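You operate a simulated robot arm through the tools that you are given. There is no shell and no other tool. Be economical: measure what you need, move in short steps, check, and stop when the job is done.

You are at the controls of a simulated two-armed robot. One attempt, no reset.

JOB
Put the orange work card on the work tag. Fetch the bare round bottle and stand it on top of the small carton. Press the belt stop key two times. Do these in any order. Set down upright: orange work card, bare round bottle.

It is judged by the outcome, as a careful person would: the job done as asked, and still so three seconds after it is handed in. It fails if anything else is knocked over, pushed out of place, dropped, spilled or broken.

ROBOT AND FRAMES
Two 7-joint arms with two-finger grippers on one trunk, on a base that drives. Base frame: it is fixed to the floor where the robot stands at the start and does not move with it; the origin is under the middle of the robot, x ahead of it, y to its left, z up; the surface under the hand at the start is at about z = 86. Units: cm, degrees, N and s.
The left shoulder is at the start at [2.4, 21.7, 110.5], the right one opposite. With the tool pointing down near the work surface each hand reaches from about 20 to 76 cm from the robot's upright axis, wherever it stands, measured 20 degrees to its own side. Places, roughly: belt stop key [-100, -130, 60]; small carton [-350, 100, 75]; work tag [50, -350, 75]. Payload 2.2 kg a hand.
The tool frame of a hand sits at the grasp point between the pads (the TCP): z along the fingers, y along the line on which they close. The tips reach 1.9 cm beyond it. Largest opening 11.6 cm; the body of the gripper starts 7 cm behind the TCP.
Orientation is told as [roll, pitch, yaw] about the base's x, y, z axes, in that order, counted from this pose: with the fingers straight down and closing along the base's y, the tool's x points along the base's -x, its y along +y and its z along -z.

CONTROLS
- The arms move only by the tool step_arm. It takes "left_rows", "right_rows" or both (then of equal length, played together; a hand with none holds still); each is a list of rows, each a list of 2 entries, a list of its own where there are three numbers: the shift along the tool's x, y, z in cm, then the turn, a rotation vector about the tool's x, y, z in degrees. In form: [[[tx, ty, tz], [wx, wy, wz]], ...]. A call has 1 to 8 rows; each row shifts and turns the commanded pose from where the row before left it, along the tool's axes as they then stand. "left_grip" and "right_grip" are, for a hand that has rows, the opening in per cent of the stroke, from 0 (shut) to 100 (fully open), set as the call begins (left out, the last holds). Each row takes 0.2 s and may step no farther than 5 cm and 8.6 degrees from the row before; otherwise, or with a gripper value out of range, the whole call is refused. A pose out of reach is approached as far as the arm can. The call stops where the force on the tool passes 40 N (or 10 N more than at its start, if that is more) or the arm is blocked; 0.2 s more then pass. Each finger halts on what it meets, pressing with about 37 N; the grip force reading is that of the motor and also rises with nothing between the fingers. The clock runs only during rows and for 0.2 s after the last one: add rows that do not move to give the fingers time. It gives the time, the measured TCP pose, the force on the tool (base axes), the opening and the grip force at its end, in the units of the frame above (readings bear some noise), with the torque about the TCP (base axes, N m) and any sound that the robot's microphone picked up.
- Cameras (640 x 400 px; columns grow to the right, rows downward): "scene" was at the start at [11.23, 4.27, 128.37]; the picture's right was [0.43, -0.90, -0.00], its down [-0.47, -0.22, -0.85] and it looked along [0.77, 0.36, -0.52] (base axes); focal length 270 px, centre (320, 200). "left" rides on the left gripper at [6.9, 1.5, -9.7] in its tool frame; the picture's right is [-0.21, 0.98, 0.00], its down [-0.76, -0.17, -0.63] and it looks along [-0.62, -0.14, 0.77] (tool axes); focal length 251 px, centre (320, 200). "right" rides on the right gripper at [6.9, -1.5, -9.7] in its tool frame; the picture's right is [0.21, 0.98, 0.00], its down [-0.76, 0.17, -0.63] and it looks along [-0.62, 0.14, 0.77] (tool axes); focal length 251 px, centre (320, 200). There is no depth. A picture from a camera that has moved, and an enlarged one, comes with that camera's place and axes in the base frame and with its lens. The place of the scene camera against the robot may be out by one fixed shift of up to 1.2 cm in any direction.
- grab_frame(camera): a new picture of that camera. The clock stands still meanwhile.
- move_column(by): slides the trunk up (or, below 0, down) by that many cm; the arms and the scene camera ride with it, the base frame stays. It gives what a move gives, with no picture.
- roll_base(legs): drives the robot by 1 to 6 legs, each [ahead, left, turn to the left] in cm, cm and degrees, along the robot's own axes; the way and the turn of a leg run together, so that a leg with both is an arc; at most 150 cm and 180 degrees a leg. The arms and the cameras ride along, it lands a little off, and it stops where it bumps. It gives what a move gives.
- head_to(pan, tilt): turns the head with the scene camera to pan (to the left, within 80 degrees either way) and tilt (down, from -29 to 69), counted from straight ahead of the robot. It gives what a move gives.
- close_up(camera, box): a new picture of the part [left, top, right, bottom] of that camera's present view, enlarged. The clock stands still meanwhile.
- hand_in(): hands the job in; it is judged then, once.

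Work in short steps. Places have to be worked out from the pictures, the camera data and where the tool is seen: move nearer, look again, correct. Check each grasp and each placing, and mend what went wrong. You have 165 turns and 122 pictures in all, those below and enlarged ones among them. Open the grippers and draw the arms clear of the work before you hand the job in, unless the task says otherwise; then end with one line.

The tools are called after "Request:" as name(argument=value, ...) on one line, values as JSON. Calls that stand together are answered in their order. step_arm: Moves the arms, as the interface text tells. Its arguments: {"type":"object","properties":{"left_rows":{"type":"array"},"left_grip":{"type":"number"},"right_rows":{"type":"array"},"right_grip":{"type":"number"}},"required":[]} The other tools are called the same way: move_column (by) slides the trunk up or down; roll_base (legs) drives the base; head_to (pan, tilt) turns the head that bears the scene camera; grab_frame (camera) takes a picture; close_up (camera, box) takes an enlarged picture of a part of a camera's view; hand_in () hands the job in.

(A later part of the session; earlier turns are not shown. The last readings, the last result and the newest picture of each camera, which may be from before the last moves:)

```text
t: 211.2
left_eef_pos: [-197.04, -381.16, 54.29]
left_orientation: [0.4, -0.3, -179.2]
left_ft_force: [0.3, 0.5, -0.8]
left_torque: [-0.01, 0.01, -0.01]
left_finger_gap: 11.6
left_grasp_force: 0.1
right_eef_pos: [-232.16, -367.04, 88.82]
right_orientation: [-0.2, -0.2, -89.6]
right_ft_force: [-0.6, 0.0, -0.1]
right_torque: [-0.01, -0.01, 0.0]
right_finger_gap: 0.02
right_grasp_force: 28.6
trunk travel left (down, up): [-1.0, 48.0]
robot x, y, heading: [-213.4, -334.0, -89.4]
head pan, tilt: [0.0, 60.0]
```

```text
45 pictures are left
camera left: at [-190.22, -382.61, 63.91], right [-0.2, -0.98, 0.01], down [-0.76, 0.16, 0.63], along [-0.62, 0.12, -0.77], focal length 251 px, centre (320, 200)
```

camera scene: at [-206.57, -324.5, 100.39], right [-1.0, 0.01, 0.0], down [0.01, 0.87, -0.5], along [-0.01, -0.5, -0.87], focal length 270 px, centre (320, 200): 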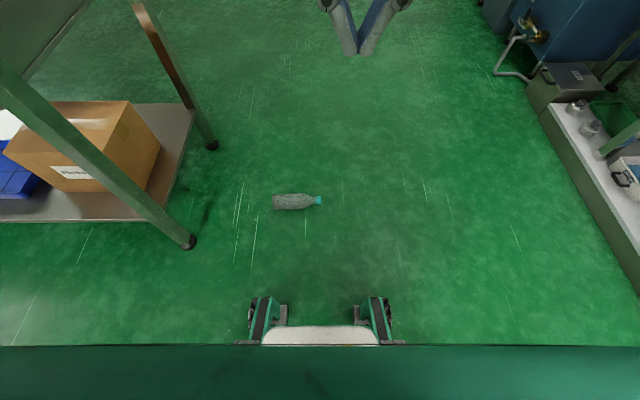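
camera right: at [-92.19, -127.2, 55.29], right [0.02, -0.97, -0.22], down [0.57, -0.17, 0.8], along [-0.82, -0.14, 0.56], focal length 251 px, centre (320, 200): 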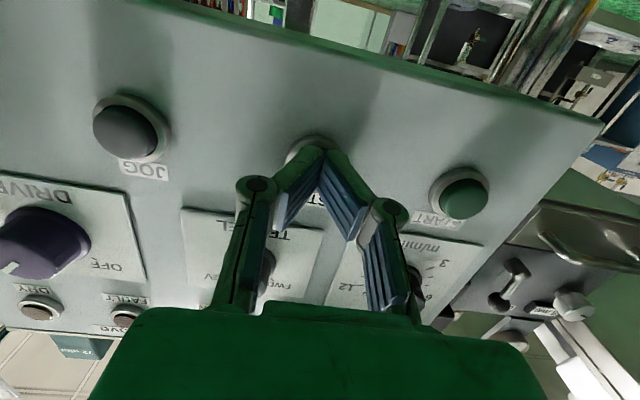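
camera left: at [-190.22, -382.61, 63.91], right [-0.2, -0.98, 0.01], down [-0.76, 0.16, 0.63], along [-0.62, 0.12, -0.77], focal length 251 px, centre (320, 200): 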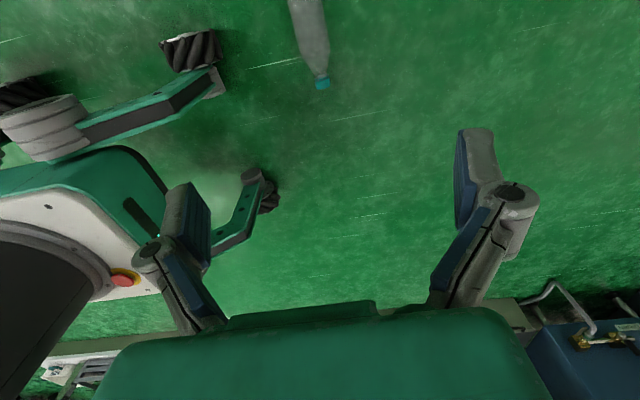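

Bottle axis along x at y≈−380.6. I descend 38 cm and look again.

Request:
step_arm(left_rows=[[[0, -0.5, 5], [0, 0, 0]], [[0, 0, 5], [0, 0, 0]], [[0, 0, 5], [0, 0, 0]], [[0, 0, 5], [0, 0, 0]], [[0, 0, 5], [0, 0, 0]], [[0, 0, 5], [0, 0, 0]], [[0, 0, 5], [0, 0, 0]], [[0, 0, 2], [0, 0, 0]]])

Request:
grab_frame(camera="left")

```text
refused: row 1 steps farther than a row can; nothing moved
```

```text
44 pictures are left
camera left: at [-190.22, -382.61, 63.91], right [-0.2, -0.98, 0.01], down [-0.76, 0.16, 0.63], along [-0.62, 0.12, -0.77], focal length 251 px, centre (320, 200)
```

left: 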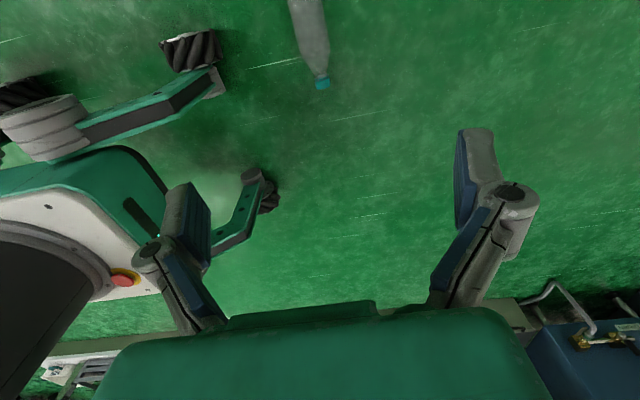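

The first row was slightly too long; repeating within limits.

Request:
step_arm(left_rows=[[[0, -0.5, 4.5], [0, 0, 0]], [[0, 0, 4.9], [0, 0, 0]], [[0, 0, 4.9], [0, 0, 0]], [[0, 0, 4.9], [0, 0, 0]], [[0, 0, 4.9], [0, 0, 0]], [[0, 0, 4.9], [0, 0, 0]], [[0, 0, 4.9], [0, 0, 0]], [[0, 0, 2], [0, 0, 0]]])

Request:
grab_frame(camera="left")

```text
t: 213.0
left_eef_pos: [-197.17, -381.12, 18.06]
left_orientation: [0.2, -0.3, -179.2]
left_ft_force: [0.2, 0.9, 0.7]
left_torque: [-0.03, -0.01, 0.0]
left_finger_gap: 11.59
left_grasp_force: 0.0
right_eef_pos: [-232.2, -367.04, 88.71]
right_orientation: [-0.2, -0.1, -89.6]
right_ft_force: [0.8, 0.4, 0.2]
right_torque: [0.0, -0.04, 0.01]
right_finger_gap: 0.0
right_grasp_force: 28.6
trunk travel left (down, up): [-1.0, 48.0]
robot x, y, heading: [-212.92, -333.91, -89.7]
head pan, tilt: [0.0, 60.0]
```

```text
43 pictures are left
camera left: at [-190.39, -382.54, 27.74], right [-0.2, -0.98, 0.01], down [-0.76, 0.16, 0.63], along [-0.62, 0.12, -0.77], focal length 251 px, centre (320, 200)
```

left: 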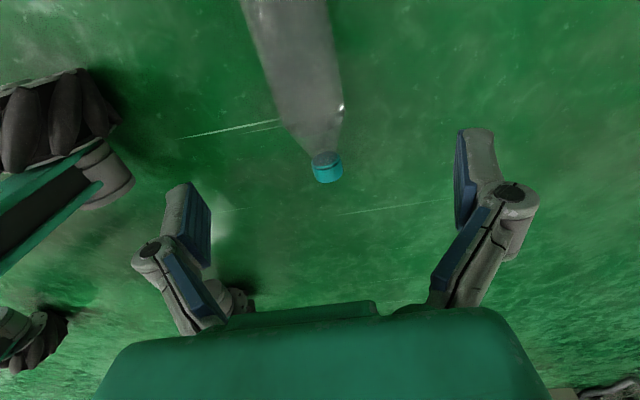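

Body centre at x≈−197 is y≈−380.1. I correct 1 cm and descend to TCP z≈4.3, then close.

Request:
step_arm(left_rows=[[[0, -1.0, 4], [0, 0, 0]], [[0, 0, 4], [0, 0, 0]], [[0, 0, 4], [0, 0, 0]], [[0, 0, 1.7], [0, 0, 0]], [[0, 0, 0], [0, 0, 0]]])

Request:
grab_frame(camera="left")

```text
t: 214.2
left_eef_pos: [-196.69, -379.31, 11.82]
left_orientation: [0.3, -0.1, -179.2]
left_ft_force: [-0.6, 0.4, 0.0]
left_torque: [0.0, 0.0, 0.01]
left_finger_gap: 11.61
left_grasp_force: 0.1
left hand out of reach, approached as far as the arm can: row 2, 3, 4
right_eef_pos: [-232.16, -367.11, 88.78]
right_orientation: [-0.1, -0.1, -89.6]
right_ft_force: [-0.3, 0.2, -0.4]
right_torque: [0.02, -0.01, -0.02]
right_finger_gap: 0.02
right_grasp_force: 28.2
trunk travel left (down, up): [-1.0, 48.0]
robot x, y, heading: [-213.28, -333.54, -89.7]
head pan, tilt: [0.0, 60.0]
```

```text
42 pictures are left
camera left: at [-189.79, -380.8, 21.47], right [-0.2, -0.98, 0.01], down [-0.76, 0.16, 0.63], along [-0.62, 0.12, -0.77], focal length 251 px, centre (320, 200)
```

left: 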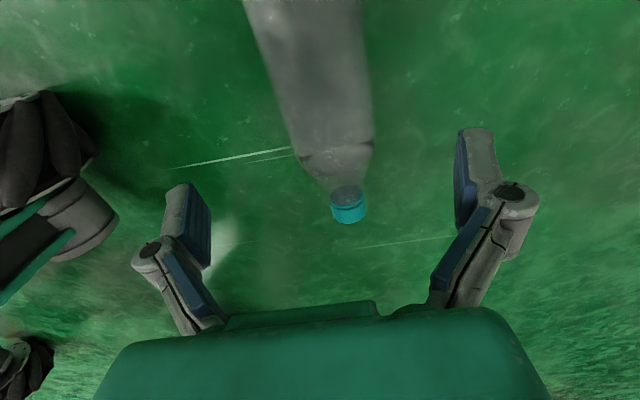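

Out of reach at z 11.8: the robot must stand closer. I raise the hand, drive 11 cm ahead, lower the trunk the last cm and pull the hand back 11 cm.

Request:
step_arm(left_rows=[[[0, 0, -4.5], [0, 0, 0]], [[0, 0, -4.5], [0, 0, 0]], [[0, 0, -4.5], [0, 0, 0]], [[0, 0, 0], [0, 0, 0]]])

Request:
roll_base(legs=[[11, 0, 0]])

Request:
move_column(by=-1)

Request:
step_arm(left_rows=[[[0, -4, 0], [0, 0, 0]], [[0, -4, 0], [0, 0, 0]], [[0, -3, 0], [0, 0, 0]], [[0, 0, 0], [0, 0, 0]]])

Request:
grab_frame(camera="left")

```text
t: 215.2
left_eef_pos: [-196.7, -379.33, 25.6]
left_orientation: [0.3, -0.1, -179.3]
left_ft_force: [0.4, -0.8, -0.4]
left_torque: [0.01, -0.02, 0.01]
left_finger_gap: 11.59
left_grasp_force: 0.1
right_eef_pos: [-232.12, -367.24, 88.83]
right_orientation: [-0.2, -0.1, -89.6]
right_ft_force: [0.5, -0.2, -0.5]
right_torque: [-0.03, 0.04, -0.02]
right_finger_gap: 0.0
right_grasp_force: 28.9
trunk travel left (down, up): [-1.0, 48.0]
robot x, y, heading: [-213.24, -334.02, -89.6]
head pan, tilt: [0.0, 60.0]
```

```text
t: 216.3
left_eef_pos: [-196.55, -390.24, 25.58]
left_orientation: [0.2, -0.3, -179.1]
left_ft_force: [0.7, -0.9, -0.6]
left_torque: [0.04, -0.01, 0.01]
left_finger_gap: 11.59
left_grasp_force: 0.1
right_eef_pos: [-232.21, -378.05, 88.8]
right_orientation: [-0.1, 0.1, -89.6]
right_ft_force: [1.6, -0.3, 0.0]
right_torque: [0.04, 0.01, -0.01]
right_finger_gap: 0.0
right_grasp_force: 29.3
trunk travel left (down, up): [-1.0, 48.0]
robot x, y, heading: [-213.03, -344.83, -89.5]
head pan, tilt: [0.0, 60.0]
```

```text
t: 216.9
left_eef_pos: [-196.43, -390.04, 24.73]
left_orientation: [0.4, -0.3, -179.2]
left_ft_force: [0.5, 0.7, 0.2]
left_torque: [0.03, -0.01, 0.0]
left_finger_gap: 11.59
left_grasp_force: 0.0
right_eef_pos: [-232.04, -377.73, 87.93]
right_orientation: [-0.2, -0.2, -89.5]
right_ft_force: [0.0, 0.4, 0.4]
right_torque: [-0.01, 0.01, 0.02]
right_finger_gap: 0.0
right_grasp_force: 28.2
trunk travel left (down, up): [0.0, 49.0]
robot x, y, heading: [-213.01, -344.51, -89.5]
head pan, tilt: [0.0, 60.0]
```

```text
t: 217.9
left_eef_pos: [-196.75, -379.16, 24.69]
left_orientation: [0.4, -0.2, -179.1]
left_ft_force: [-0.3, -0.7, -0.9]
left_torque: [0.01, 0.03, -0.03]
left_finger_gap: 11.62
left_grasp_force: 0.0
right_eef_pos: [-232.07, -377.8, 87.83]
right_orientation: [-0.2, -0.2, -89.5]
right_ft_force: [1.0, -0.6, -0.3]
right_torque: [-0.01, 0.0, -0.03]
right_finger_gap: 0.0
right_grasp_force: 28.6
trunk travel left (down, up): [0.0, 49.0]
robot x, y, heading: [-213.18, -344.67, -89.6]
head pan, tilt: [0.0, 60.0]
```

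```text
41 pictures are left
camera left: at [-189.89, -380.5, 34.35], right [-0.2, -0.98, 0.01], down [-0.76, 0.16, 0.63], along [-0.62, 0.12, -0.77], focal length 251 px, centre (320, 200)
```

left: 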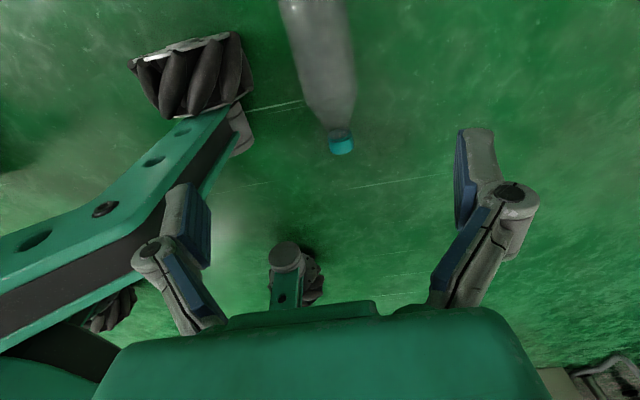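

Wheel clearance is about 3–4 cm. Bottle axis y≈−380.2, so I shift 0.9 and descend to z≈4.7 with a slightly narrower opening.

Request:
step_arm(left_rows=[[[0, 0.9, 4], [0, 0, 0]], [[0, 0, 4.5], [0, 0, 0]], [[0, 0, 4.5], [0, 0, 0]], [[0, 0, 3.5], [0, 0, 0]], [[0, 0, 3.2], [0, 0, 0]], [[0, 0, 0], [0, 0, 0]]], left_grip=88)

Request:
grab_frame(camera="left")

```text
t: 219.3
left_eef_pos: [-196.83, -380.26, 4.71]
left_orientation: [0.3, 0.0, -179.1]
left_ft_force: [0.0, -0.7, 0.2]
left_torque: [0.0, 0.0, -0.01]
left_finger_gap: 10.23
left_grasp_force: 0.0
right_eef_pos: [-231.95, -377.7, 87.74]
right_orientation: [-0.2, -0.3, -89.5]
right_ft_force: [0.0, -0.3, 0.7]
right_torque: [-0.01, 0.01, 0.01]
right_finger_gap: 0.01
right_grasp_force: 28.9
trunk travel left (down, up): [0.0, 49.0]
robot x, y, heading: [-213.22, -344.73, -89.4]
head pan, tilt: [0.0, 60.0]
```

```text
40 pictures are left
camera left: at [-189.99, -381.59, 14.38], right [-0.2, -0.98, 0.01], down [-0.76, 0.16, 0.63], along [-0.62, 0.12, -0.77], focal length 251 px, centre (320, 200)
```

left: 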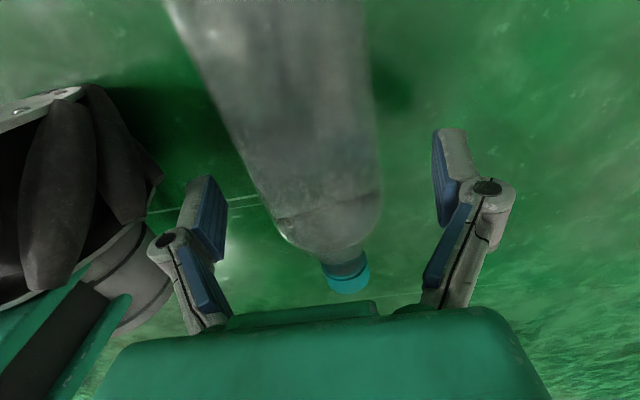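

In position; the pads sit near the shoulder, so I shift 1.5 cm toward the bottom and close.

Request:
step_arm(left_rows=[[[1.5, -0.1, 0], [0, 0, 0]], [[0, 0, 0], [0, 0, 0]]])

Request:
step_arm(left_rows=[[[0, 0, 0], [0, 0, 0]], [[0, 0, 0], [0, 0, 0]], [[0, 0, 0], [0, 0, 0]], [[0, 0, 0], [0, 0, 0]]], left_grip=0)

Request:
grab_frame(camera="left")

```text
t: 219.9
left_eef_pos: [-195.18, -380.1, 4.95]
left_orientation: [0.3, -0.2, -179.1]
left_ft_force: [0.0, 0.5, -0.1]
left_torque: [0.0, -0.04, 0.01]
left_finger_gap: 10.21
left_grasp_force: 0.0
right_eef_pos: [-232.06, -377.76, 87.9]
right_orientation: [-0.2, -0.1, -89.5]
right_ft_force: [0.4, 0.4, -0.5]
right_torque: [-0.02, -0.01, 0.03]
right_finger_gap: 0.0
right_grasp_force: 28.5
trunk travel left (down, up): [0.0, 49.0]
robot x, y, heading: [-213.13, -344.83, -89.6]
head pan, tilt: [0.0, 60.0]
```

```text
t: 220.9
left_eef_pos: [-195.2, -380.06, 4.86]
left_orientation: [0.4, -0.2, -179.1]
left_ft_force: [1.5, 1.0, 0.7]
left_torque: [0.05, -0.08, 0.13]
left_finger_gap: 6.29
left_grasp_force: 37.0
right_eef_pos: [-232.12, -377.72, 87.86]
right_orientation: [-0.2, -0.3, -89.5]
right_ft_force: [0.0, 0.0, -0.1]
right_torque: [-0.01, 0.0, 0.01]
right_finger_gap: 0.01
right_grasp_force: 29.0
trunk travel left (down, up): [0.0, 49.0]
robot x, y, heading: [-213.22, -344.69, -89.8]
head pan, tilt: [0.0, 60.0]
```

```text
39 pictures are left
camera left: at [-188.47, -381.46, 14.46], right [-0.2, -0.98, 0.01], down [-0.76, 0.16, 0.63], along [-0.62, 0.12, -0.77], focal length 251 px, centre (320, 200)
```

left: 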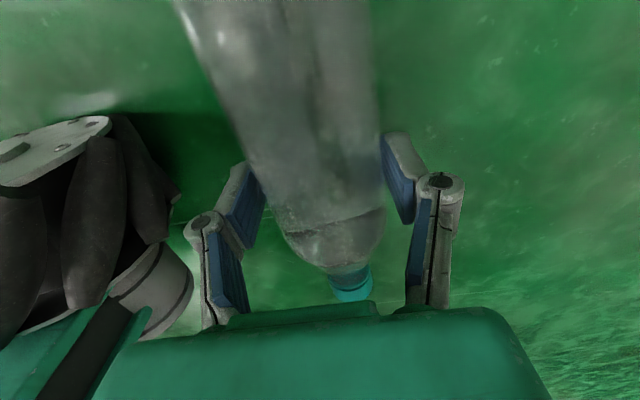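

Gripped on the body (6.3 cm). Lift.

Request:
step_arm(left_rows=[[[0, 0, -2], [0, 0, 0]], [[0, 0, -4], [0, 0, 0]], [[0, 0, -4.9], [0, 0, 0]], [[0, 0, -4.9], [0, 0, 0]], [[0, 0, -4.9], [0, 0, 0]], [[0, 0, -4.9], [0, 0, 0]], [[0, 0, -4.9], [0, 0, 0]], [[0, 0, -4.9], [0, 0, 0]]])

Request:
step_arm(left_rows=[[[0, 0, -4.9], [0, 0, 0]], [[0, 0, -4.9], [0, 0, 0]], [[0, 0, -4.9], [0, 0, 0]], [[0, 0, -4.9], [0, 0, 0]], [[0, 0, -4.9], [0, 0, 0]], [[0, 0, 0], [0, 0, 0]]])

Request:
grab_frame(camera="left")

```text
t: 222.7
left_eef_pos: [-195.15, -379.78, 40.48]
left_orientation: [0.3, -0.3, -179.2]
left_ft_force: [0.5, 0.6, -5.6]
left_torque: [-0.01, 0.05, 0.02]
left_finger_gap: 6.27
left_grasp_force: 37.3
right_eef_pos: [-232.12, -377.7, 87.88]
right_orientation: [-0.2, -0.3, -89.6]
right_ft_force: [-0.2, 0.3, 0.1]
right_torque: [0.0, -0.02, 0.01]
right_finger_gap: 0.0
right_grasp_force: 28.9
trunk travel left (down, up): [0.0, 49.0]
robot x, y, heading: [-213.31, -344.53, -89.5]
head pan, tilt: [0.0, 60.0]
```

```text
t: 224.1
left_eef_pos: [-195.05, -379.57, 64.91]
left_orientation: [0.4, -0.2, -179.1]
left_ft_force: [0.1, 0.1, -5.6]
left_torque: [0.03, 0.05, 0.03]
left_finger_gap: 6.28
left_grasp_force: 37.3
right_eef_pos: [-231.92, -377.79, 87.94]
right_orientation: [-0.4, -0.2, -89.5]
right_ft_force: [-0.6, -0.1, -0.4]
right_torque: [-0.01, 0.01, -0.04]
right_finger_gap: 0.02
right_grasp_force: 29.0
trunk travel left (down, up): [0.0, 49.0]
robot x, y, heading: [-213.36, -344.65, -89.5]
head pan, tilt: [0.0, 60.0]
```

```text
38 pictures are left
camera left: at [-188.24, -380.89, 74.6], right [-0.2, -0.98, 0.01], down [-0.76, 0.16, 0.63], along [-0.62, 0.12, -0.77], focal length 251 px, centre (320, 200)
```

left: 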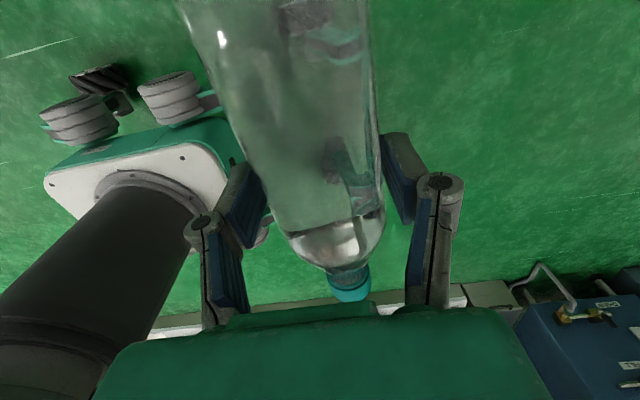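

Bottle is intact and firmly held. I yaw the hand back, back off and turn around toward +y, keeping the trunk low for stability.

Request:
step_arm(left_rows=[[[0, 0, 0], [0, 0, -8.5]], [[0, 0, 0], [0, 0, -8.5]], [[0, 0, 0], [0, 0, -8.5]], [[0, 0, 0], [0, 0, -8.5]], [[0, 0, 0], [0, 0, -8.5]], [[0, 0, 0], [0, 0, -8.5]], [[0, 0, 0], [0, 0, -8.5]], [[0, 0, 0], [0, 0, -8.5]]])

Request:
step_arm(left_rows=[[[0, 0, 0], [0, 0, -8.5]], [[0, 0, 0], [0, 0, -8.5]], [[0, 0, 0], [0, 0, -4.5]], [[0, 0, 0], [0, 0, 0]]])

Request:
roll_base(legs=[[-25, 0, 0], [0, 0, -90], [0, 0, -90]])

Request:
head_to(pan=5, tilt=20)

Request:
grab_frame(camera="scene")

```text
t: 225.9
left_eef_pos: [-195.04, -379.53, 64.9]
left_orientation: [0.0, -0.5, -111.0]
left_ft_force: [0.7, -0.5, -5.4]
left_torque: [0.0, 0.02, 0.01]
left_finger_gap: 6.28
left_grasp_force: 37.0
right_eef_pos: [-232.04, -377.64, 87.79]
right_orientation: [-0.2, -0.2, -89.5]
right_ft_force: [0.1, -0.2, 0.6]
right_torque: [0.01, 0.05, 0.0]
right_finger_gap: 0.0
right_grasp_force: 28.5
trunk travel left (down, up): [0.0, 49.0]
robot x, y, heading: [-213.38, -344.92, -89.5]
head pan, tilt: [0.0, 60.0]
```

```text
t: 226.9
left_eef_pos: [-195.08, -379.63, 64.81]
left_orientation: [-0.3, -0.4, -89.5]
left_ft_force: [0.0, 0.2, -5.7]
left_torque: [-0.06, -0.02, 0.01]
left_finger_gap: 6.28
left_grasp_force: 36.7
right_eef_pos: [-232.07, -377.73, 87.94]
right_orientation: [-0.2, -0.2, -89.5]
right_ft_force: [0.2, 0.0, 0.2]
right_torque: [0.0, 0.02, 0.04]
right_finger_gap: 0.0
right_grasp_force: 28.3
trunk travel left (down, up): [0.0, 49.0]
robot x, y, heading: [-213.7, -344.41, -89.8]
head pan, tilt: [0.0, 60.0]
```

```text
t: 236.5
left_eef_pos: [-230.1, -284.63, 64.9]
left_orientation: [-0.2, -0.5, 87.8]
left_ft_force: [0.5, -0.1, -5.1]
left_torque: [0.03, -0.04, 0.0]
left_finger_gap: 6.26
left_grasp_force: 36.8
right_eef_pos: [-193.09, -288.2, 88.0]
right_orientation: [-0.3, -0.2, 87.9]
right_ft_force: [0.1, 0.3, 0.0]
right_torque: [0.0, -0.02, 0.0]
right_finger_gap: 0.0
right_grasp_force: 28.4
trunk travel left (down, up): [0.0, 49.0]
robot x, y, heading: [-213.65, -320.29, 87.7]
head pan, tilt: [0.0, 60.0]
```

```text
t: 237.5
left_eef_pos: [-229.95, -284.89, 64.96]
left_orientation: [-0.2, -0.4, 87.8]
left_ft_force: [0.1, -0.5, -5.5]
left_torque: [0.0, 0.0, -0.01]
left_finger_gap: 6.28
left_grasp_force: 36.8
right_eef_pos: [-193.22, -288.42, 87.98]
right_orientation: [-0.2, -0.3, 87.7]
right_ft_force: [-0.7, -0.2, -0.3]
right_torque: [0.02, -0.02, -0.01]
right_finger_gap: 0.0
right_grasp_force: 28.8
trunk travel left (down, up): [0.0, 49.0]
robot x, y, heading: [-213.53, -320.31, 87.8]
head pan, tilt: [5.0, 20.0]
```

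```text
37 pictures are left
camera scene: at [-214.83, -306.56, 105.17], right [1.0, 0.05, 0.0], down [0.02, -0.35, -0.94], along [-0.05, 0.94, -0.35], focal length 270 px, centre (320, 200)
```

scene: 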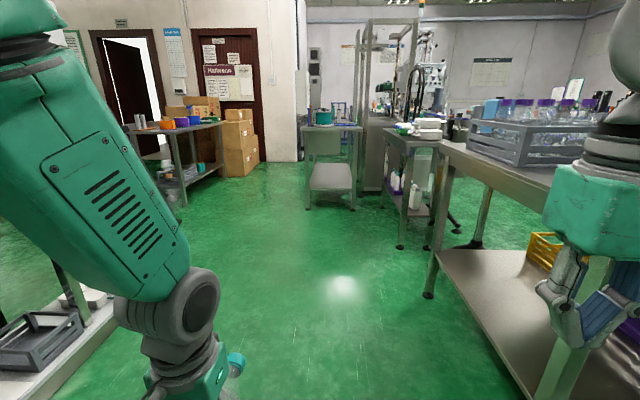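

I enlarge the carton area.

Request:
close_up(camera="scene", box=[110, 70, 370, 220])

```text
2.46 times, centred on (240, 145) of scene
camera zoom: at [-214.83, -306.56, 105.17], right [1.0, 0.05, 0.0], down [0.02, -0.35, -0.94], along [-0.05, 0.94, -0.35], focal length 664 px, centre (517, 335)
```

zoom: 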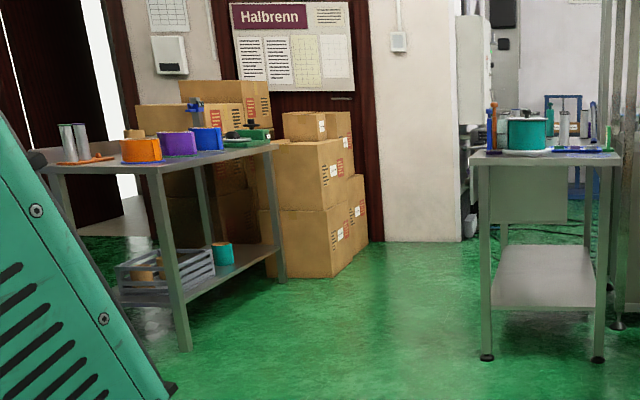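

The small carton sits on top of the carton stack at about (−350, 90), top ≈ z 92, right of the tape-roll table. I drive there diagonally in two legs.

Request:
roll_base(legs=[[140, 28, 1], [130, 40, 1]])

Request:
head_to(pan=20, tilt=20)

Request:
grab_frame(camera="scene")

```text
t: 250.8
left_eef_pos: [-298.05, -21.18, 65.05]
left_orientation: [-0.2, -0.6, 90.9]
left_ft_force: [0.4, -0.2, -5.1]
left_torque: [-0.02, 0.07, 0.03]
left_finger_gap: 6.25
left_grasp_force: 37.2
right_eef_pos: [-261.04, -22.74, 87.89]
right_orientation: [-0.1, -0.3, 91.0]
right_ft_force: [-0.3, 0.0, 0.3]
right_torque: [0.0, -0.01, -0.01]
right_finger_gap: 0.0
right_grasp_force: 28.1
trunk travel left (down, up): [0.0, 49.0]
robot x, y, heading: [-279.03, -55.6, 90.9]
head pan, tilt: [5.0, 20.0]
```

```text
t: 251.6
left_eef_pos: [-298.08, -21.36, 64.98]
left_orientation: [-0.2, -0.6, 90.9]
left_ft_force: [-0.3, -0.8, -5.6]
left_torque: [0.03, 0.04, -0.02]
left_finger_gap: 6.26
left_grasp_force: 37.1
right_eef_pos: [-261.1, -22.91, 88.07]
right_orientation: [-0.2, -0.4, 90.9]
right_ft_force: [-0.8, 0.6, -0.1]
right_torque: [0.01, -0.01, 0.01]
right_finger_gap: 0.02
right_grasp_force: 28.4
trunk travel left (down, up): [0.0, 49.0]
robot x, y, heading: [-279.56, -55.63, 90.9]
head pan, tilt: [20.0, 20.0]
```

```text
35 pictures are left
camera scene: at [-284.06, -42.57, 105.18], right [0.93, 0.36, 0.0], down [0.12, -0.32, -0.94], along [-0.34, 0.88, -0.34], focal length 270 px, centre (320, 200)
```

scene: 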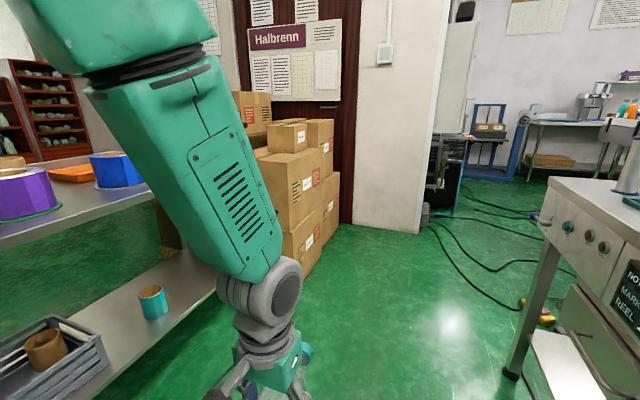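

Request:
close_up(camera="scene", box=[230, 80, 360, 240])

```text
2.50 times, centred on (295, 160) of scene
camera zoom: at [-284.06, -42.57, 105.18], right [0.93, 0.36, 0.0], down [0.12, -0.32, -0.94], along [-0.34, 0.88, -0.34], focal length 674 px, centre (382, 300)
```

zoom: 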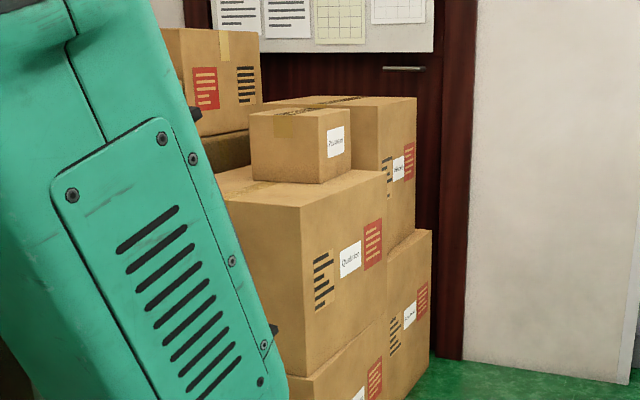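

Small carton: x −361…−344, y 79…95, top z≈93.5. I turn left here to face −x, then strafe right to bring it in front.

Request:
roll_base(legs=[[0, 4, -0.9], [0, 0, 90], [0, -100, 0]])

Request:
head_to(pan=-15, tilt=25)

Request:
grab_frame(camera="scene")

```text
t: 261.1
left_eef_pos: [-322.16, 22.67, 65.06]
left_orientation: [-0.3, -0.6, -177.0]
left_ft_force: [-0.4, 0.2, -5.4]
left_torque: [0.0, 0.05, 0.03]
left_finger_gap: 6.26
left_grasp_force: 36.7
right_eef_pos: [-322.24, 59.64, 88.0]
right_orientation: [-0.3, -0.5, -176.9]
right_ft_force: [0.6, -0.3, -0.1]
right_torque: [0.05, 0.01, -0.01]
right_finger_gap: 0.0
right_grasp_force: 29.0
trunk travel left (down, up): [0.0, 49.0]
robot x, y, heading: [-288.42, 42.43, -176.9]
head pan, tilt: [20.0, 20.0]
```

```text
t: 262.1
left_eef_pos: [-322.28, 22.6, 65.1]
left_orientation: [-0.3, -0.7, -176.9]
left_ft_force: [0.7, 0.3, -5.6]
left_torque: [0.02, 0.03, 0.0]
left_finger_gap: 6.27
left_grasp_force: 36.5
right_eef_pos: [-321.98, 59.66, 88.09]
right_orientation: [-0.3, -0.6, -176.8]
right_ft_force: [0.3, -0.4, 0.4]
right_torque: [0.0, -0.01, 0.02]
right_finger_gap: 0.0
right_grasp_force: 28.3
trunk travel left (down, up): [0.0, 49.0]
robot x, y, heading: [-288.23, 42.64, -176.8]
head pan, tilt: [-15.0, 25.0]
```

```text
33 pictures are left
camera scene: at [-303.02, 44.58, 104.37], right [0.2, 0.98, 0.0], down [0.42, -0.09, -0.91], along [-0.89, 0.19, -0.43], focal length 270 px, centre (320, 200)
```

scene: 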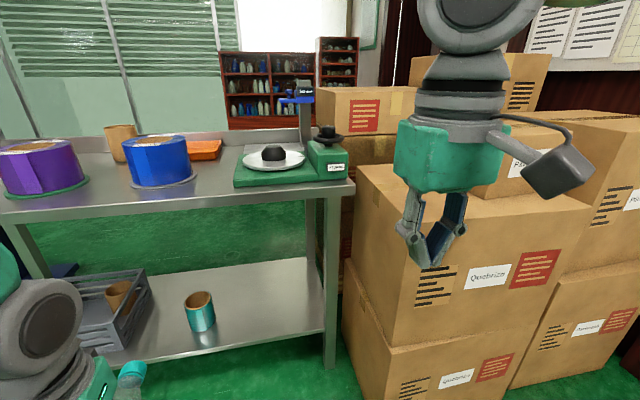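

I pull the bottle hand in a little, square up, and strafe right 56 cm.

Request:
step_arm(left_rows=[[[3, 0, 0], [0, 0, 0]], [[3, 0, 0], [0, 0, 0]], [[0, 0, 0], [0, 0, 0]]])

Request:
roll_base(legs=[[0, 0, -3.1], [0, -56, 0]])

Request:
head_to(pan=12, tilt=25)

Request:
grab_frame(camera="scene")

```text
t: 262.9
left_eef_pos: [-316.15, 23.15, 64.9]
left_orientation: [-0.3, -0.6, -176.9]
left_ft_force: [0.2, 0.1, -5.4]
left_torque: [-0.01, 0.01, -0.02]
left_finger_gap: 6.29
left_grasp_force: 37.0
right_eef_pos: [-322.0, 59.76, 88.08]
right_orientation: [-0.3, -0.6, -176.8]
right_ft_force: [-0.4, 0.5, -0.9]
right_torque: [-0.02, 0.01, 0.01]
right_finger_gap: 0.0
right_grasp_force: 28.3
trunk travel left (down, up): [0.0, 49.0]
robot x, y, heading: [-288.71, 42.65, -176.8]
head pan, tilt: [-15.0, 25.0]
```

```text
t: 266.6
left_eef_pos: [-317.14, 80.87, 64.85]
left_orientation: [-0.4, -0.6, 179.6]
left_ft_force: [0.4, -0.3, -4.6]
left_torque: [0.01, 0.01, 0.02]
left_finger_gap: 6.27
left_grasp_force: 37.2
right_eef_pos: [-320.78, 117.59, 88.11]
right_orientation: [-0.5, -0.7, 179.7]
right_ft_force: [-1.1, -1.1, -0.3]
right_torque: [0.01, -0.02, 0.0]
right_finger_gap: 0.0
right_grasp_force: 28.6
trunk travel left (down, up): [0.0, 49.0]
robot x, y, heading: [-288.89, 98.88, 179.7]
head pan, tilt: [-15.0, 25.0]
```

```text
t: 267.5
left_eef_pos: [-317.05, 80.94, 64.79]
left_orientation: [-0.4, -0.7, 179.6]
left_ft_force: [-0.1, -0.4, -6.7]
left_torque: [-0.01, 0.06, 0.03]
left_finger_gap: 6.27
left_grasp_force: 37.0
right_eef_pos: [-320.68, 117.73, 88.16]
right_orientation: [-0.5, -0.7, 179.7]
right_ft_force: [0.1, 0.5, 0.5]
right_torque: [-0.01, -0.03, 0.0]
right_finger_gap: 0.01
right_grasp_force: 29.1
trunk travel left (down, up): [0.0, 49.0]
robot x, y, heading: [-288.61, 98.67, 179.4]
head pan, tilt: [12.0, 25.0]
```

```text
32 pictures are left
camera scene: at [-302.86, 97.27, 104.38], right [-0.2, 0.98, 0.0], down [0.42, 0.08, -0.91], along [-0.89, -0.18, -0.43], focal length 270 px, centre (320, 200)
```

scene: 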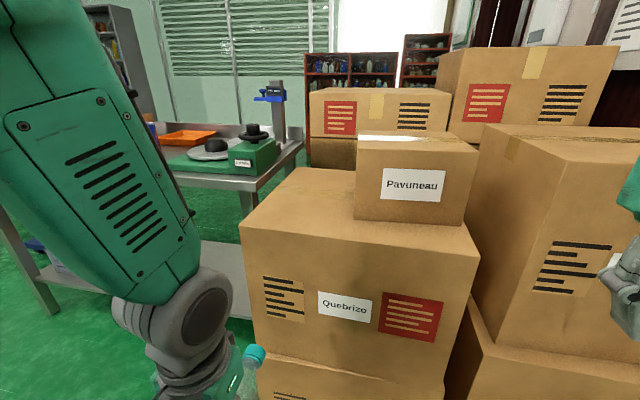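

I enlarge the small carton to measure its top face.

Request:
close_up(camera="scene", box=[340, 110, 500, 240])

```text
3.08 times, centred on (420, 175) of scene
camera zoom: at [-302.86, 97.27, 104.38], right [-0.2, 0.98, 0.0], down [0.42, 0.08, -0.91], along [-0.89, -0.18, -0.43], focal length 830 px, centre (12, 277)
```

zoom: 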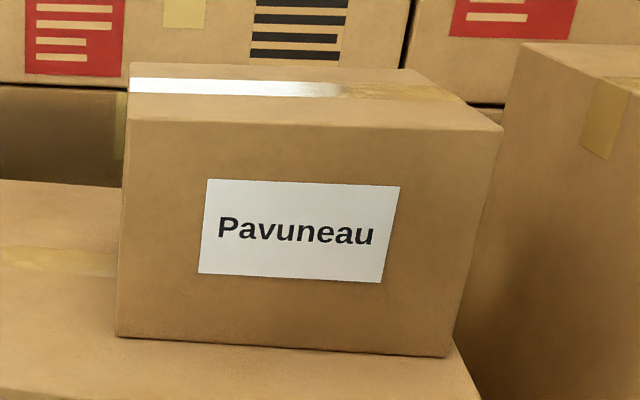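

Top face: centre ≈ (−356.4, 103), z≈92.7. I pull the right hand back, shift 8 cm right, raise the trunk 20 cm.

Request:
step_arm(right_rows=[[[4, 0, 0], [0, 0, 0]], [[4, 0, 0], [0, 0, 0]], [[0, 0, 0], [0, 0, 0]]])

Request:
roll_base(legs=[[0, -8, 0.4]])

Request:
move_column(by=20)

Request:
step_arm(left_rows=[[[0, 0, -4.5], [0, 0, 0]], [[0, 0, -4.5], [0, 0, 0]], [[0, 0, -4.5], [0, 0, 0]], [[0, 0, -4.5], [0, 0, 0]], [[0, 0, -4.5], [0, 0, 0]], [[-4, 0, -2], [0, 0, 0]], [[-4, 0, 0], [0, 0, 0]], [[-4, 0, 0], [0, 0, 0]]])

```text
t: 268.3
left_eef_pos: [-317.02, 80.95, 64.82]
left_orientation: [-0.4, -0.6, 179.7]
left_ft_force: [0.3, 0.3, -5.0]
left_torque: [0.01, 0.02, -0.02]
left_finger_gap: 6.24
left_grasp_force: 36.9
right_eef_pos: [-312.73, 117.66, 88.17]
right_orientation: [-0.5, -0.6, 179.7]
right_ft_force: [0.0, 0.2, -0.4]
right_torque: [0.03, 0.0, -0.01]
right_finger_gap: 0.0
right_grasp_force: 28.7
trunk travel left (down, up): [0.0, 49.0]
robot x, y, heading: [-288.51, 98.76, 179.6]
head pan, tilt: [12.0, 25.0]
```

```text
t: 269.3
left_eef_pos: [-316.92, 85.61, 64.17]
left_orientation: [-2.4, -0.6, -179.7]
left_ft_force: [1.2, -1.6, -6.2]
left_torque: [0.11, -0.01, -0.01]
left_finger_gap: 6.26
left_grasp_force: 37.1
right_eef_pos: [-312.86, 121.66, 88.76]
right_orientation: [-2.6, -0.6, -179.8]
right_ft_force: [-0.3, -1.0, 0.4]
right_torque: [0.09, -0.02, 0.04]
right_finger_gap: 0.0
right_grasp_force: 28.9
trunk travel left (down, up): [0.0, 49.0]
robot x, y, heading: [-288.61, 105.45, -180.0]
head pan, tilt: [12.0, 25.0]
```

```text
t: 271.5
left_eef_pos: [-316.73, 86.94, 84.69]
left_orientation: [-0.9, -0.5, -179.7]
left_ft_force: [-0.3, 0.0, -5.4]
left_torque: [0.0, 0.04, -0.03]
left_finger_gap: 6.26
left_grasp_force: 37.0
right_eef_pos: [-312.65, 123.66, 108.22]
right_orientation: [-1.0, -0.8, -179.7]
right_ft_force: [-0.2, -0.2, 1.1]
right_torque: [0.04, -0.04, -0.03]
right_finger_gap: 0.01
right_grasp_force: 28.6
trunk travel left (down, up): [-20.0, 29.0]
robot x, y, heading: [-288.51, 105.55, -179.8]
head pan, tilt: [12.0, 25.0]
```

```text
t: 273.5
left_eef_pos: [-328.26, 85.72, 109.51]
left_orientation: [-1.2, -0.7, -179.6]
left_ft_force: [0.1, 0.9, -4.5]
left_torque: [0.04, 0.03, -0.02]
left_finger_gap: 6.29
left_grasp_force: 36.6
right_eef_pos: [-312.3, 122.77, 108.42]
right_orientation: [-1.4, -0.9, -179.7]
right_ft_force: [-0.4, 0.1, -0.1]
right_torque: [-0.01, -0.01, 0.02]
right_finger_gap: 0.0
right_grasp_force: 28.8
trunk travel left (down, up): [-20.0, 29.0]
robot x, y, heading: [-288.56, 105.12, -179.8]
head pan, tilt: [12.0, 25.0]
stopped in row 8 (left hand): the arm was blocked; the commanded pose is now the measured one
```

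The base stopped 1.5 cm short and rocked a bit; possibly a touch on the right side. I look right before continuing.

Request:
head_to(pan=-60, tilt=40)

Request:
grab_frame(camera="scene")

```text
t: 274.9
left_eef_pos: [-328.32, 84.27, 109.3]
left_orientation: [-1.5, -0.6, -179.5]
left_ft_force: [0.2, -1.1, -4.4]
left_torque: [0.08, 0.05, 0.01]
left_finger_gap: 6.26
left_grasp_force: 37.2
right_eef_pos: [-312.55, 121.62, 108.51]
right_orientation: [-1.8, -0.9, -179.6]
right_ft_force: [0.4, -0.5, -0.3]
right_torque: [0.06, -0.04, 0.01]
right_finger_gap: 0.0
right_grasp_force: 28.4
trunk travel left (down, up): [-20.0, 29.0]
robot x, y, heading: [-288.55, 105.01, -179.9]
head pan, tilt: [-60.0, 40.0]
```

```text
30 pictures are left
camera scene: at [-298.18, 111.38, 122.12], right [0.86, 0.5, 0.01], down [0.33, -0.55, -0.77], along [-0.38, 0.67, -0.64], focal length 270 px, centre (320, 200)
```

scene: 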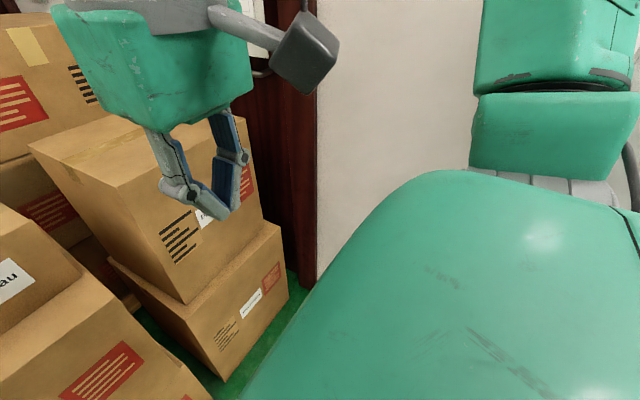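

No contact visible; the arm is near but clear. I move the right hand aside and bring the left hand across to y≈102.

Request:
step_arm(left_rows=[[[-2, -4, 0], [0, 0, 0]], [[-2, -4, 0], [0, 0, 0]], [[-2, -4, 0], [0, 0, 0]], [[-2, -4, 0], [0, 0, 0]], [[0, -1.5, 0], [0, 0, 0]], [[0, 0, 0], [0, 0, 0]]], right_rows=[[[1, -3, 0], [0, 0, 0]], [[1, -3, 0], [0, 0, 0]], [[1, -2, 0], [0, 0, 0]], [[0, 0, 0], [0, 0, 0]], [[0, 0, 0], [0, 0, 0]], [[0, 0, 0], [0, 0, 0]]])

Request:
step_arm(left_rows=[[[0, 0, 0], [0, -8.5, 0]], [[0, 0, 0], [0, -8.5, 0]], [[0, 0, 0], [0, -8.5, 0]], [[0, 0, 0], [0, -8.5, 0]], [[0, 0, 0], [0, -8.5, 0]], [[0, 0, 0], [0, -8.5, 0]]])

```text
t: 276.5
left_eef_pos: [-336.23, 103.06, 110.16]
left_orientation: [-1.5, -0.7, -179.7]
left_ft_force: [0.1, -0.1, -5.2]
left_torque: [0.03, -0.01, -0.02]
left_finger_gap: 6.29
left_grasp_force: 37.4
right_eef_pos: [-309.27, 130.87, 108.79]
right_orientation: [-1.6, -1.0, -179.6]
right_ft_force: [1.1, -1.1, 0.7]
right_torque: [0.07, 0.0, 0.03]
right_finger_gap: 0.01
right_grasp_force: 28.6
trunk travel left (down, up): [-20.0, 29.0]
robot x, y, heading: [-288.66, 105.23, -179.9]
head pan, tilt: [-60.0, 40.0]
stopped in row 6 (left hand): the arm was blocked; the commanded pose is now the measured one
```

```text
t: 277.9
left_eef_pos: [-336.32, 106.62, 110.08]
left_orientation: [-0.1, -51.8, -180.0]
left_ft_force: [-0.1, 0.6, -5.1]
left_torque: [-0.03, -0.08, 0.12]
left_finger_gap: 6.27
left_grasp_force: 36.5
right_eef_pos: [-309.24, 134.02, 108.0]
right_orientation: [0.0, -0.9, -179.8]
right_ft_force: [0.0, 0.7, 0.0]
right_torque: [-0.03, -0.02, -0.01]
right_finger_gap: 0.0
right_grasp_force: 28.7
trunk travel left (down, up): [-20.0, 29.0]
robot x, y, heading: [-288.43, 106.16, -180.2]
head pan, tilt: [-60.0, 40.0]
```

Rocking is about ±1°. I finish the pitch to near −90° and lower the trunk 15 cm for calm while raising the hand.

Request:
step_arm(left_rows=[[[0, 0, 0], [0, -8.5, 0]], [[0, 0, 0], [0, -8.5, 0]], [[0, 0, 0], [0, -8.5, 0]], [[0, 0, 0], [0, -8.5, 0]], [[0, 0, 0], [0, -4, 0]], [[-4, 0, 0], [0, 0, 0]], [[-4, 0, 0], [0, 0, 0]], [[-4, 0, 0], [0, 0, 0]]])

Request:
move_column(by=-14)

Request:
head_to(pan=0, tilt=25)

Request:
grab_frame(camera="scene")

```text
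t: 279.7
left_eef_pos: [-336.47, 105.6, 122.1]
left_orientation: [-35.2, -89.7, -144.8]
left_ft_force: [-0.4, 2.3, -4.6]
left_torque: [0.04, -0.03, 0.11]
left_finger_gap: 6.24
left_grasp_force: 36.7
right_eef_pos: [-309.32, 133.35, 108.2]
right_orientation: [-0.2, -1.0, -179.8]
right_ft_force: [0.1, 0.2, -0.7]
right_torque: [-0.05, -0.03, 0.03]
right_finger_gap: 0.0
right_grasp_force: 28.2
trunk travel left (down, up): [-20.0, 29.0]
robot x, y, heading: [-288.86, 105.66, -179.8]
head pan, tilt: [-60.0, 40.0]
```

```text
t: 281.4
left_eef_pos: [-336.46, 104.82, 108.11]
left_orientation: [-66.9, -89.4, -112.8]
left_ft_force: [-0.2, 1.4, -4.6]
left_torque: [0.01, -0.13, 0.04]
left_finger_gap: 6.27
left_grasp_force: 37.2
right_eef_pos: [-309.15, 132.7, 94.12]
right_orientation: [-0.5, -1.0, -179.7]
right_ft_force: [1.5, 0.6, 1.4]
right_torque: [0.0, -0.06, 0.01]
right_finger_gap: 0.0
right_grasp_force: 28.3
trunk travel left (down, up): [-6.0, 43.0]
robot x, y, heading: [-288.68, 105.84, -180.0]
head pan, tilt: [-60.0, 40.0]
```

```text
t: 282.7
left_eef_pos: [-336.46, 104.4, 108.12]
left_orientation: [-69.6, -89.3, -110.1]
left_ft_force: [-0.1, 1.0, -4.6]
left_torque: [0.03, -0.13, 0.02]
left_finger_gap: 6.25
left_grasp_force: 37.2
right_eef_pos: [-309.26, 132.33, 94.39]
right_orientation: [-0.7, -0.9, -179.8]
right_ft_force: [-0.1, -0.4, 0.6]
right_torque: [-0.01, -0.01, 0.02]
right_finger_gap: 0.0
right_grasp_force: 28.5
trunk travel left (down, up): [-6.0, 43.0]
robot x, y, heading: [-288.26, 105.84, -179.7]
head pan, tilt: [0.0, 25.0]
```

```text
29 pictures are left
camera scene: at [-303.03, 106.23, 110.38], right [0.0, 1.0, 0.0], down [0.42, 0.0, -0.91], along [-0.91, 0.0, -0.42], focal length 270 px, centre (320, 200)
```

scene: 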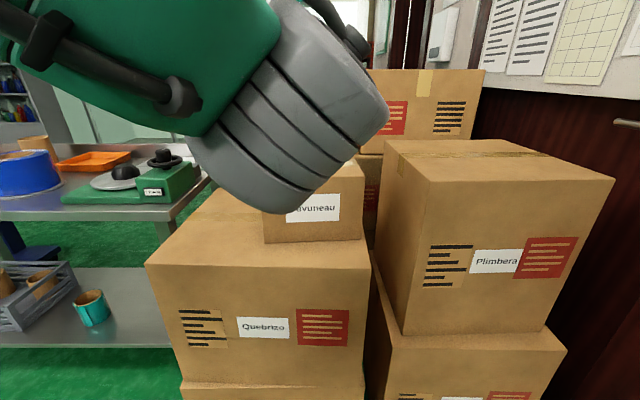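

Stable now. Bottle hangs upright (tilt <1°), bottom ≈ z 100. I move forward over the carton centre.

Request:
step_arm(left_rows=[[[0, 0.3, 4], [0, 0, 0]], [[0, 0.3, 4], [0, 0, 0]], [[0, 0.2, 4], [0, 0, 0]], [[0, 0, 4], [0, 0, 0]], [[0, 0, 2.9], [0, 0, 0]], [[0, 0, 0], [0, 0, 0]]])

Request:
grab_frame(camera="scene")

Request:
grab_frame(camera="left")

```text
t: 284.1
left_eef_pos: [-355.38, 101.46, 108.12]
left_orientation: [-80.3, -88.5, -99.4]
left_ft_force: [0.1, -0.5, -4.8]
left_torque: [-0.03, -0.09, -0.03]
left_finger_gap: 6.24
left_grasp_force: 36.5
right_eef_pos: [-309.12, 130.63, 94.69]
right_orientation: [-1.7, -0.9, -179.7]
right_ft_force: [0.9, 0.3, -0.3]
right_torque: [0.04, 0.01, 0.0]
right_finger_gap: 0.01
right_grasp_force: 28.4
trunk travel left (down, up): [-6.0, 43.0]
robot x, y, heading: [-288.34, 105.18, -180.2]
head pan, tilt: [0.0, 25.0]
```

```text
28 pictures are left
camera scene: at [-303.11, 104.71, 110.37], right [0.0, 1.0, 0.01], down [0.43, 0.01, -0.91], along [-0.91, 0.0, -0.43], focal length 270 px, centre (320, 200)
```

scene: 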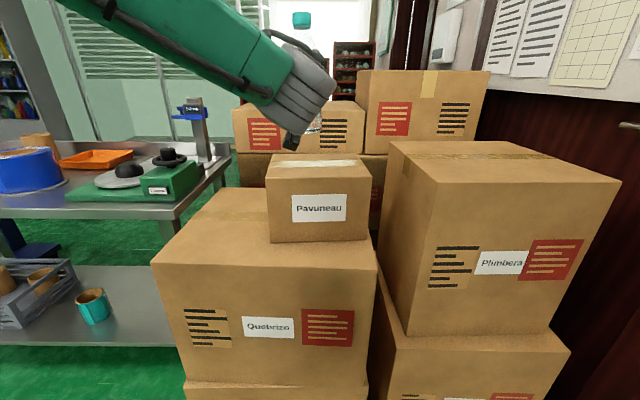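

```text
27 pictures are left
camera left: at [-345.83, 100.07, 101.26], right [0.0, -0.98, 0.19], down [0.63, 0.15, 0.76], along [-0.78, 0.12, 0.62], focal length 251 px, centre (320, 200)
```

left: 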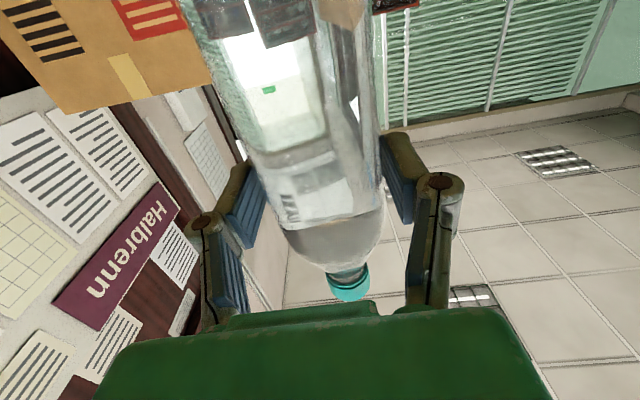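

The camera housing would come close to the carton's front edge, so I set 2 cm nearer to me, correct y by +2, and lower 5 cm.

Request:
step_arm(left_rows=[[[0, -1, -1], [0, 0, 0]], [[0, -1, -1], [0, 0, 0]], [[2, 0, 0], [0, 0, 0]], [[2, 0, 0], [0, 0, 0]], [[1, 0, 0], [0, 0, 0]], [[0, 0, 0], [0, 0, 0]]])

Request:
close_up(camera="scene", box=[230, 60, 400, 260])

```text
t: 285.5
left_eef_pos: [-353.46, 104.51, 102.93]
left_orientation: [-74.9, -88.8, -104.9]
left_ft_force: [0.9, -0.2, -5.8]
left_torque: [0.04, -0.1, -0.05]
left_finger_gap: 6.28
left_grasp_force: 36.9
right_eef_pos: [-309.29, 131.48, 94.53]
right_orientation: [-1.2, -1.0, -179.7]
right_ft_force: [-1.1, 0.1, 0.3]
right_torque: [0.06, 0.01, -0.02]
right_finger_gap: 0.03
right_grasp_force: 28.3
trunk travel left (down, up): [-6.0, 43.0]
robot x, y, heading: [-288.53, 105.62, -179.8]
head pan, tilt: [0.0, 25.0]
```

```text
2.00 times, centred on (315, 160) of scene
camera zoom: at [-303.14, 106.17, 110.37], right [0.0, 1.0, 0.0], down [0.43, 0.0, -0.9], along [-0.9, 0.0, -0.43], focal length 539 px, centre (330, 280)
```

zoom: 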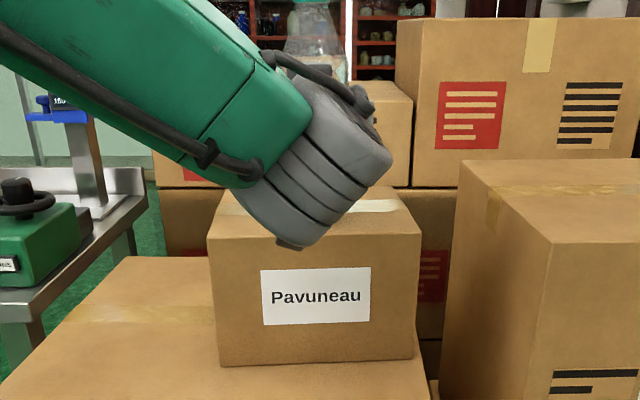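

I lower slowly until contact.

Request:
step_arm(left_rows=[[[0.8, 0, 0], [0, 0, 0]], [[0.5, 0, 0], [0, 0, 0]], [[0.4, 0, 0], [0, 0, 0]]])

Request:
step_arm(left_rows=[[[0.4, 0, 0], [0, 0, 0]], [[0, 0, 0], [0, 0, 0]]])

```text
t: 286.3
left_eef_pos: [-353.47, 104.61, 101.24]
left_orientation: [-73.0, -88.9, -106.8]
left_ft_force: [0.5, -0.5, -5.6]
left_torque: [-0.02, -0.05, 0.01]
left_finger_gap: 6.23
left_grasp_force: 36.8
right_eef_pos: [-309.18, 131.49, 94.46]
right_orientation: [-1.2, -0.9, -179.7]
right_ft_force: [0.1, -0.4, -0.3]
right_torque: [0.02, -0.04, -0.01]
right_finger_gap: 0.02
right_grasp_force: 29.0
trunk travel left (down, up): [-6.0, 43.0]
robot x, y, heading: [-288.66, 105.38, -180.1]
head pan, tilt: [0.0, 25.0]
```

```text
t: 286.9
left_eef_pos: [-353.26, 105.73, 101.0]
left_orientation: [-68.1, -89.2, -111.7]
left_ft_force: [0.6, 0.1, -4.4]
left_torque: [0.0, -0.11, 0.04]
left_finger_gap: 6.25
left_grasp_force: 37.2
right_eef_pos: [-309.21, 132.28, 94.39]
right_orientation: [-0.7, -1.1, -179.7]
right_ft_force: [0.9, -0.1, -0.9]
right_torque: [-0.01, -0.01, 0.02]
right_finger_gap: 0.0
right_grasp_force: 29.0
trunk travel left (down, up): [-6.0, 43.0]
robot x, y, heading: [-288.65, 105.86, -179.8]
head pan, tilt: [0.0, 25.0]
```

No contact yet; continue in 0.4 cm steps, y −1.

Request:
step_arm(left_rows=[[[0.4, 0.7, 0], [0, 0, 0]], [[0.4, 0.3, 0], [0, 0, 0]], [[0, 0, 0], [0, 0, 0]]])

Request:
step_arm(left_rows=[[[0.3, 0, 0], [0, 0, 0]], [[0, 0, 0], [0, 0, 0]]])

```text
t: 287.7
left_eef_pos: [-353.21, 103.93, 100.54]
left_orientation: [-108.0, -89.0, -71.6]
left_ft_force: [-1.7, -3.1, 21.5]
left_torque: [-0.8, 0.47, -0.1]
left_finger_gap: 6.31
left_grasp_force: 36.9
right_eef_pos: [-309.2, 131.78, 94.46]
right_orientation: [-1.1, -1.1, -179.8]
right_ft_force: [-0.6, -0.1, 0.2]
right_torque: [0.03, 0.0, 0.0]
right_finger_gap: 0.0
right_grasp_force: 28.8
trunk travel left (down, up): [-6.0, 43.0]
robot x, y, heading: [-288.73, 105.66, -179.6]
head pan, tilt: [0.0, 25.0]
```

```text
t: 288.3
left_eef_pos: [-353.18, 104.07, 99.96]
left_orientation: [-86.0, -88.9, -93.7]
left_ft_force: [-0.7, -2.9, 21.6]
left_torque: [-0.82, 0.44, -0.04]
left_finger_gap: 6.25
left_grasp_force: 36.8
right_eef_pos: [-309.08, 131.76, 94.52]
right_orientation: [-1.0, -1.0, -179.8]
right_ft_force: [0.6, -0.1, 0.1]
right_torque: [0.02, -0.01, -0.03]
right_finger_gap: 0.01
right_grasp_force: 28.6
trunk travel left (down, up): [-6.0, 43.0]
robot x, y, heading: [-288.43, 105.87, -179.8]
head pan, tilt: [0.0, 25.0]
```

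Contact (≈26 N) on the bottle's −y bottom edge per the torque: a small tilt. I ease up slightly and rotate 2° about the forward axis.

Request:
step_arm(left_rows=[[[-0.4, 0, 0], [0, 0, 2]], [[0, 0, 0], [0, 0, 0]]])

Request:
grab_frame(camera="left")

```text
t: 288.9
left_eef_pos: [-353.25, 104.1, 100.1]
left_orientation: [65.2, -88.9, 115.0]
left_ft_force: [3.5, 0.3, 6.2]
left_torque: [0.3, -0.13, -0.09]
left_finger_gap: 6.25
left_grasp_force: 37.1
right_eef_pos: [-309.2, 131.86, 94.42]
right_orientation: [-1.0, -1.0, -179.8]
right_ft_force: [-0.2, 0.1, 0.8]
right_torque: [0.01, 0.03, -0.01]
right_finger_gap: 0.03
right_grasp_force: 28.8
trunk travel left (down, up): [-6.0, 43.0]
robot x, y, heading: [-288.37, 105.8, -179.7]
head pan, tilt: [0.0, 25.0]
```

```text
25 pictures are left
camera left: at [-343.64, 102.45, 93.15], right [0.0, -0.97, 0.23], down [0.63, 0.18, 0.76], along [-0.78, 0.15, 0.61], focal length 251 px, centre (320, 200)
```

left: 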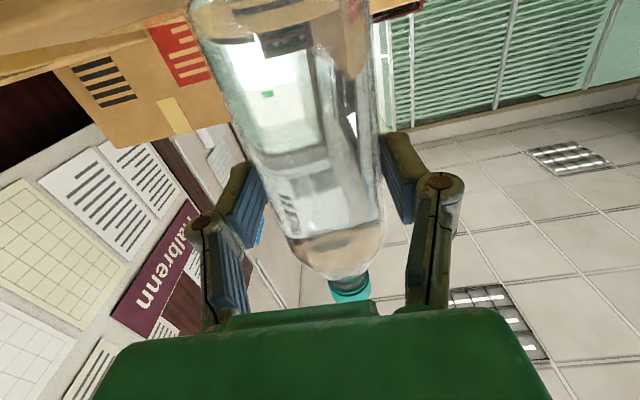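

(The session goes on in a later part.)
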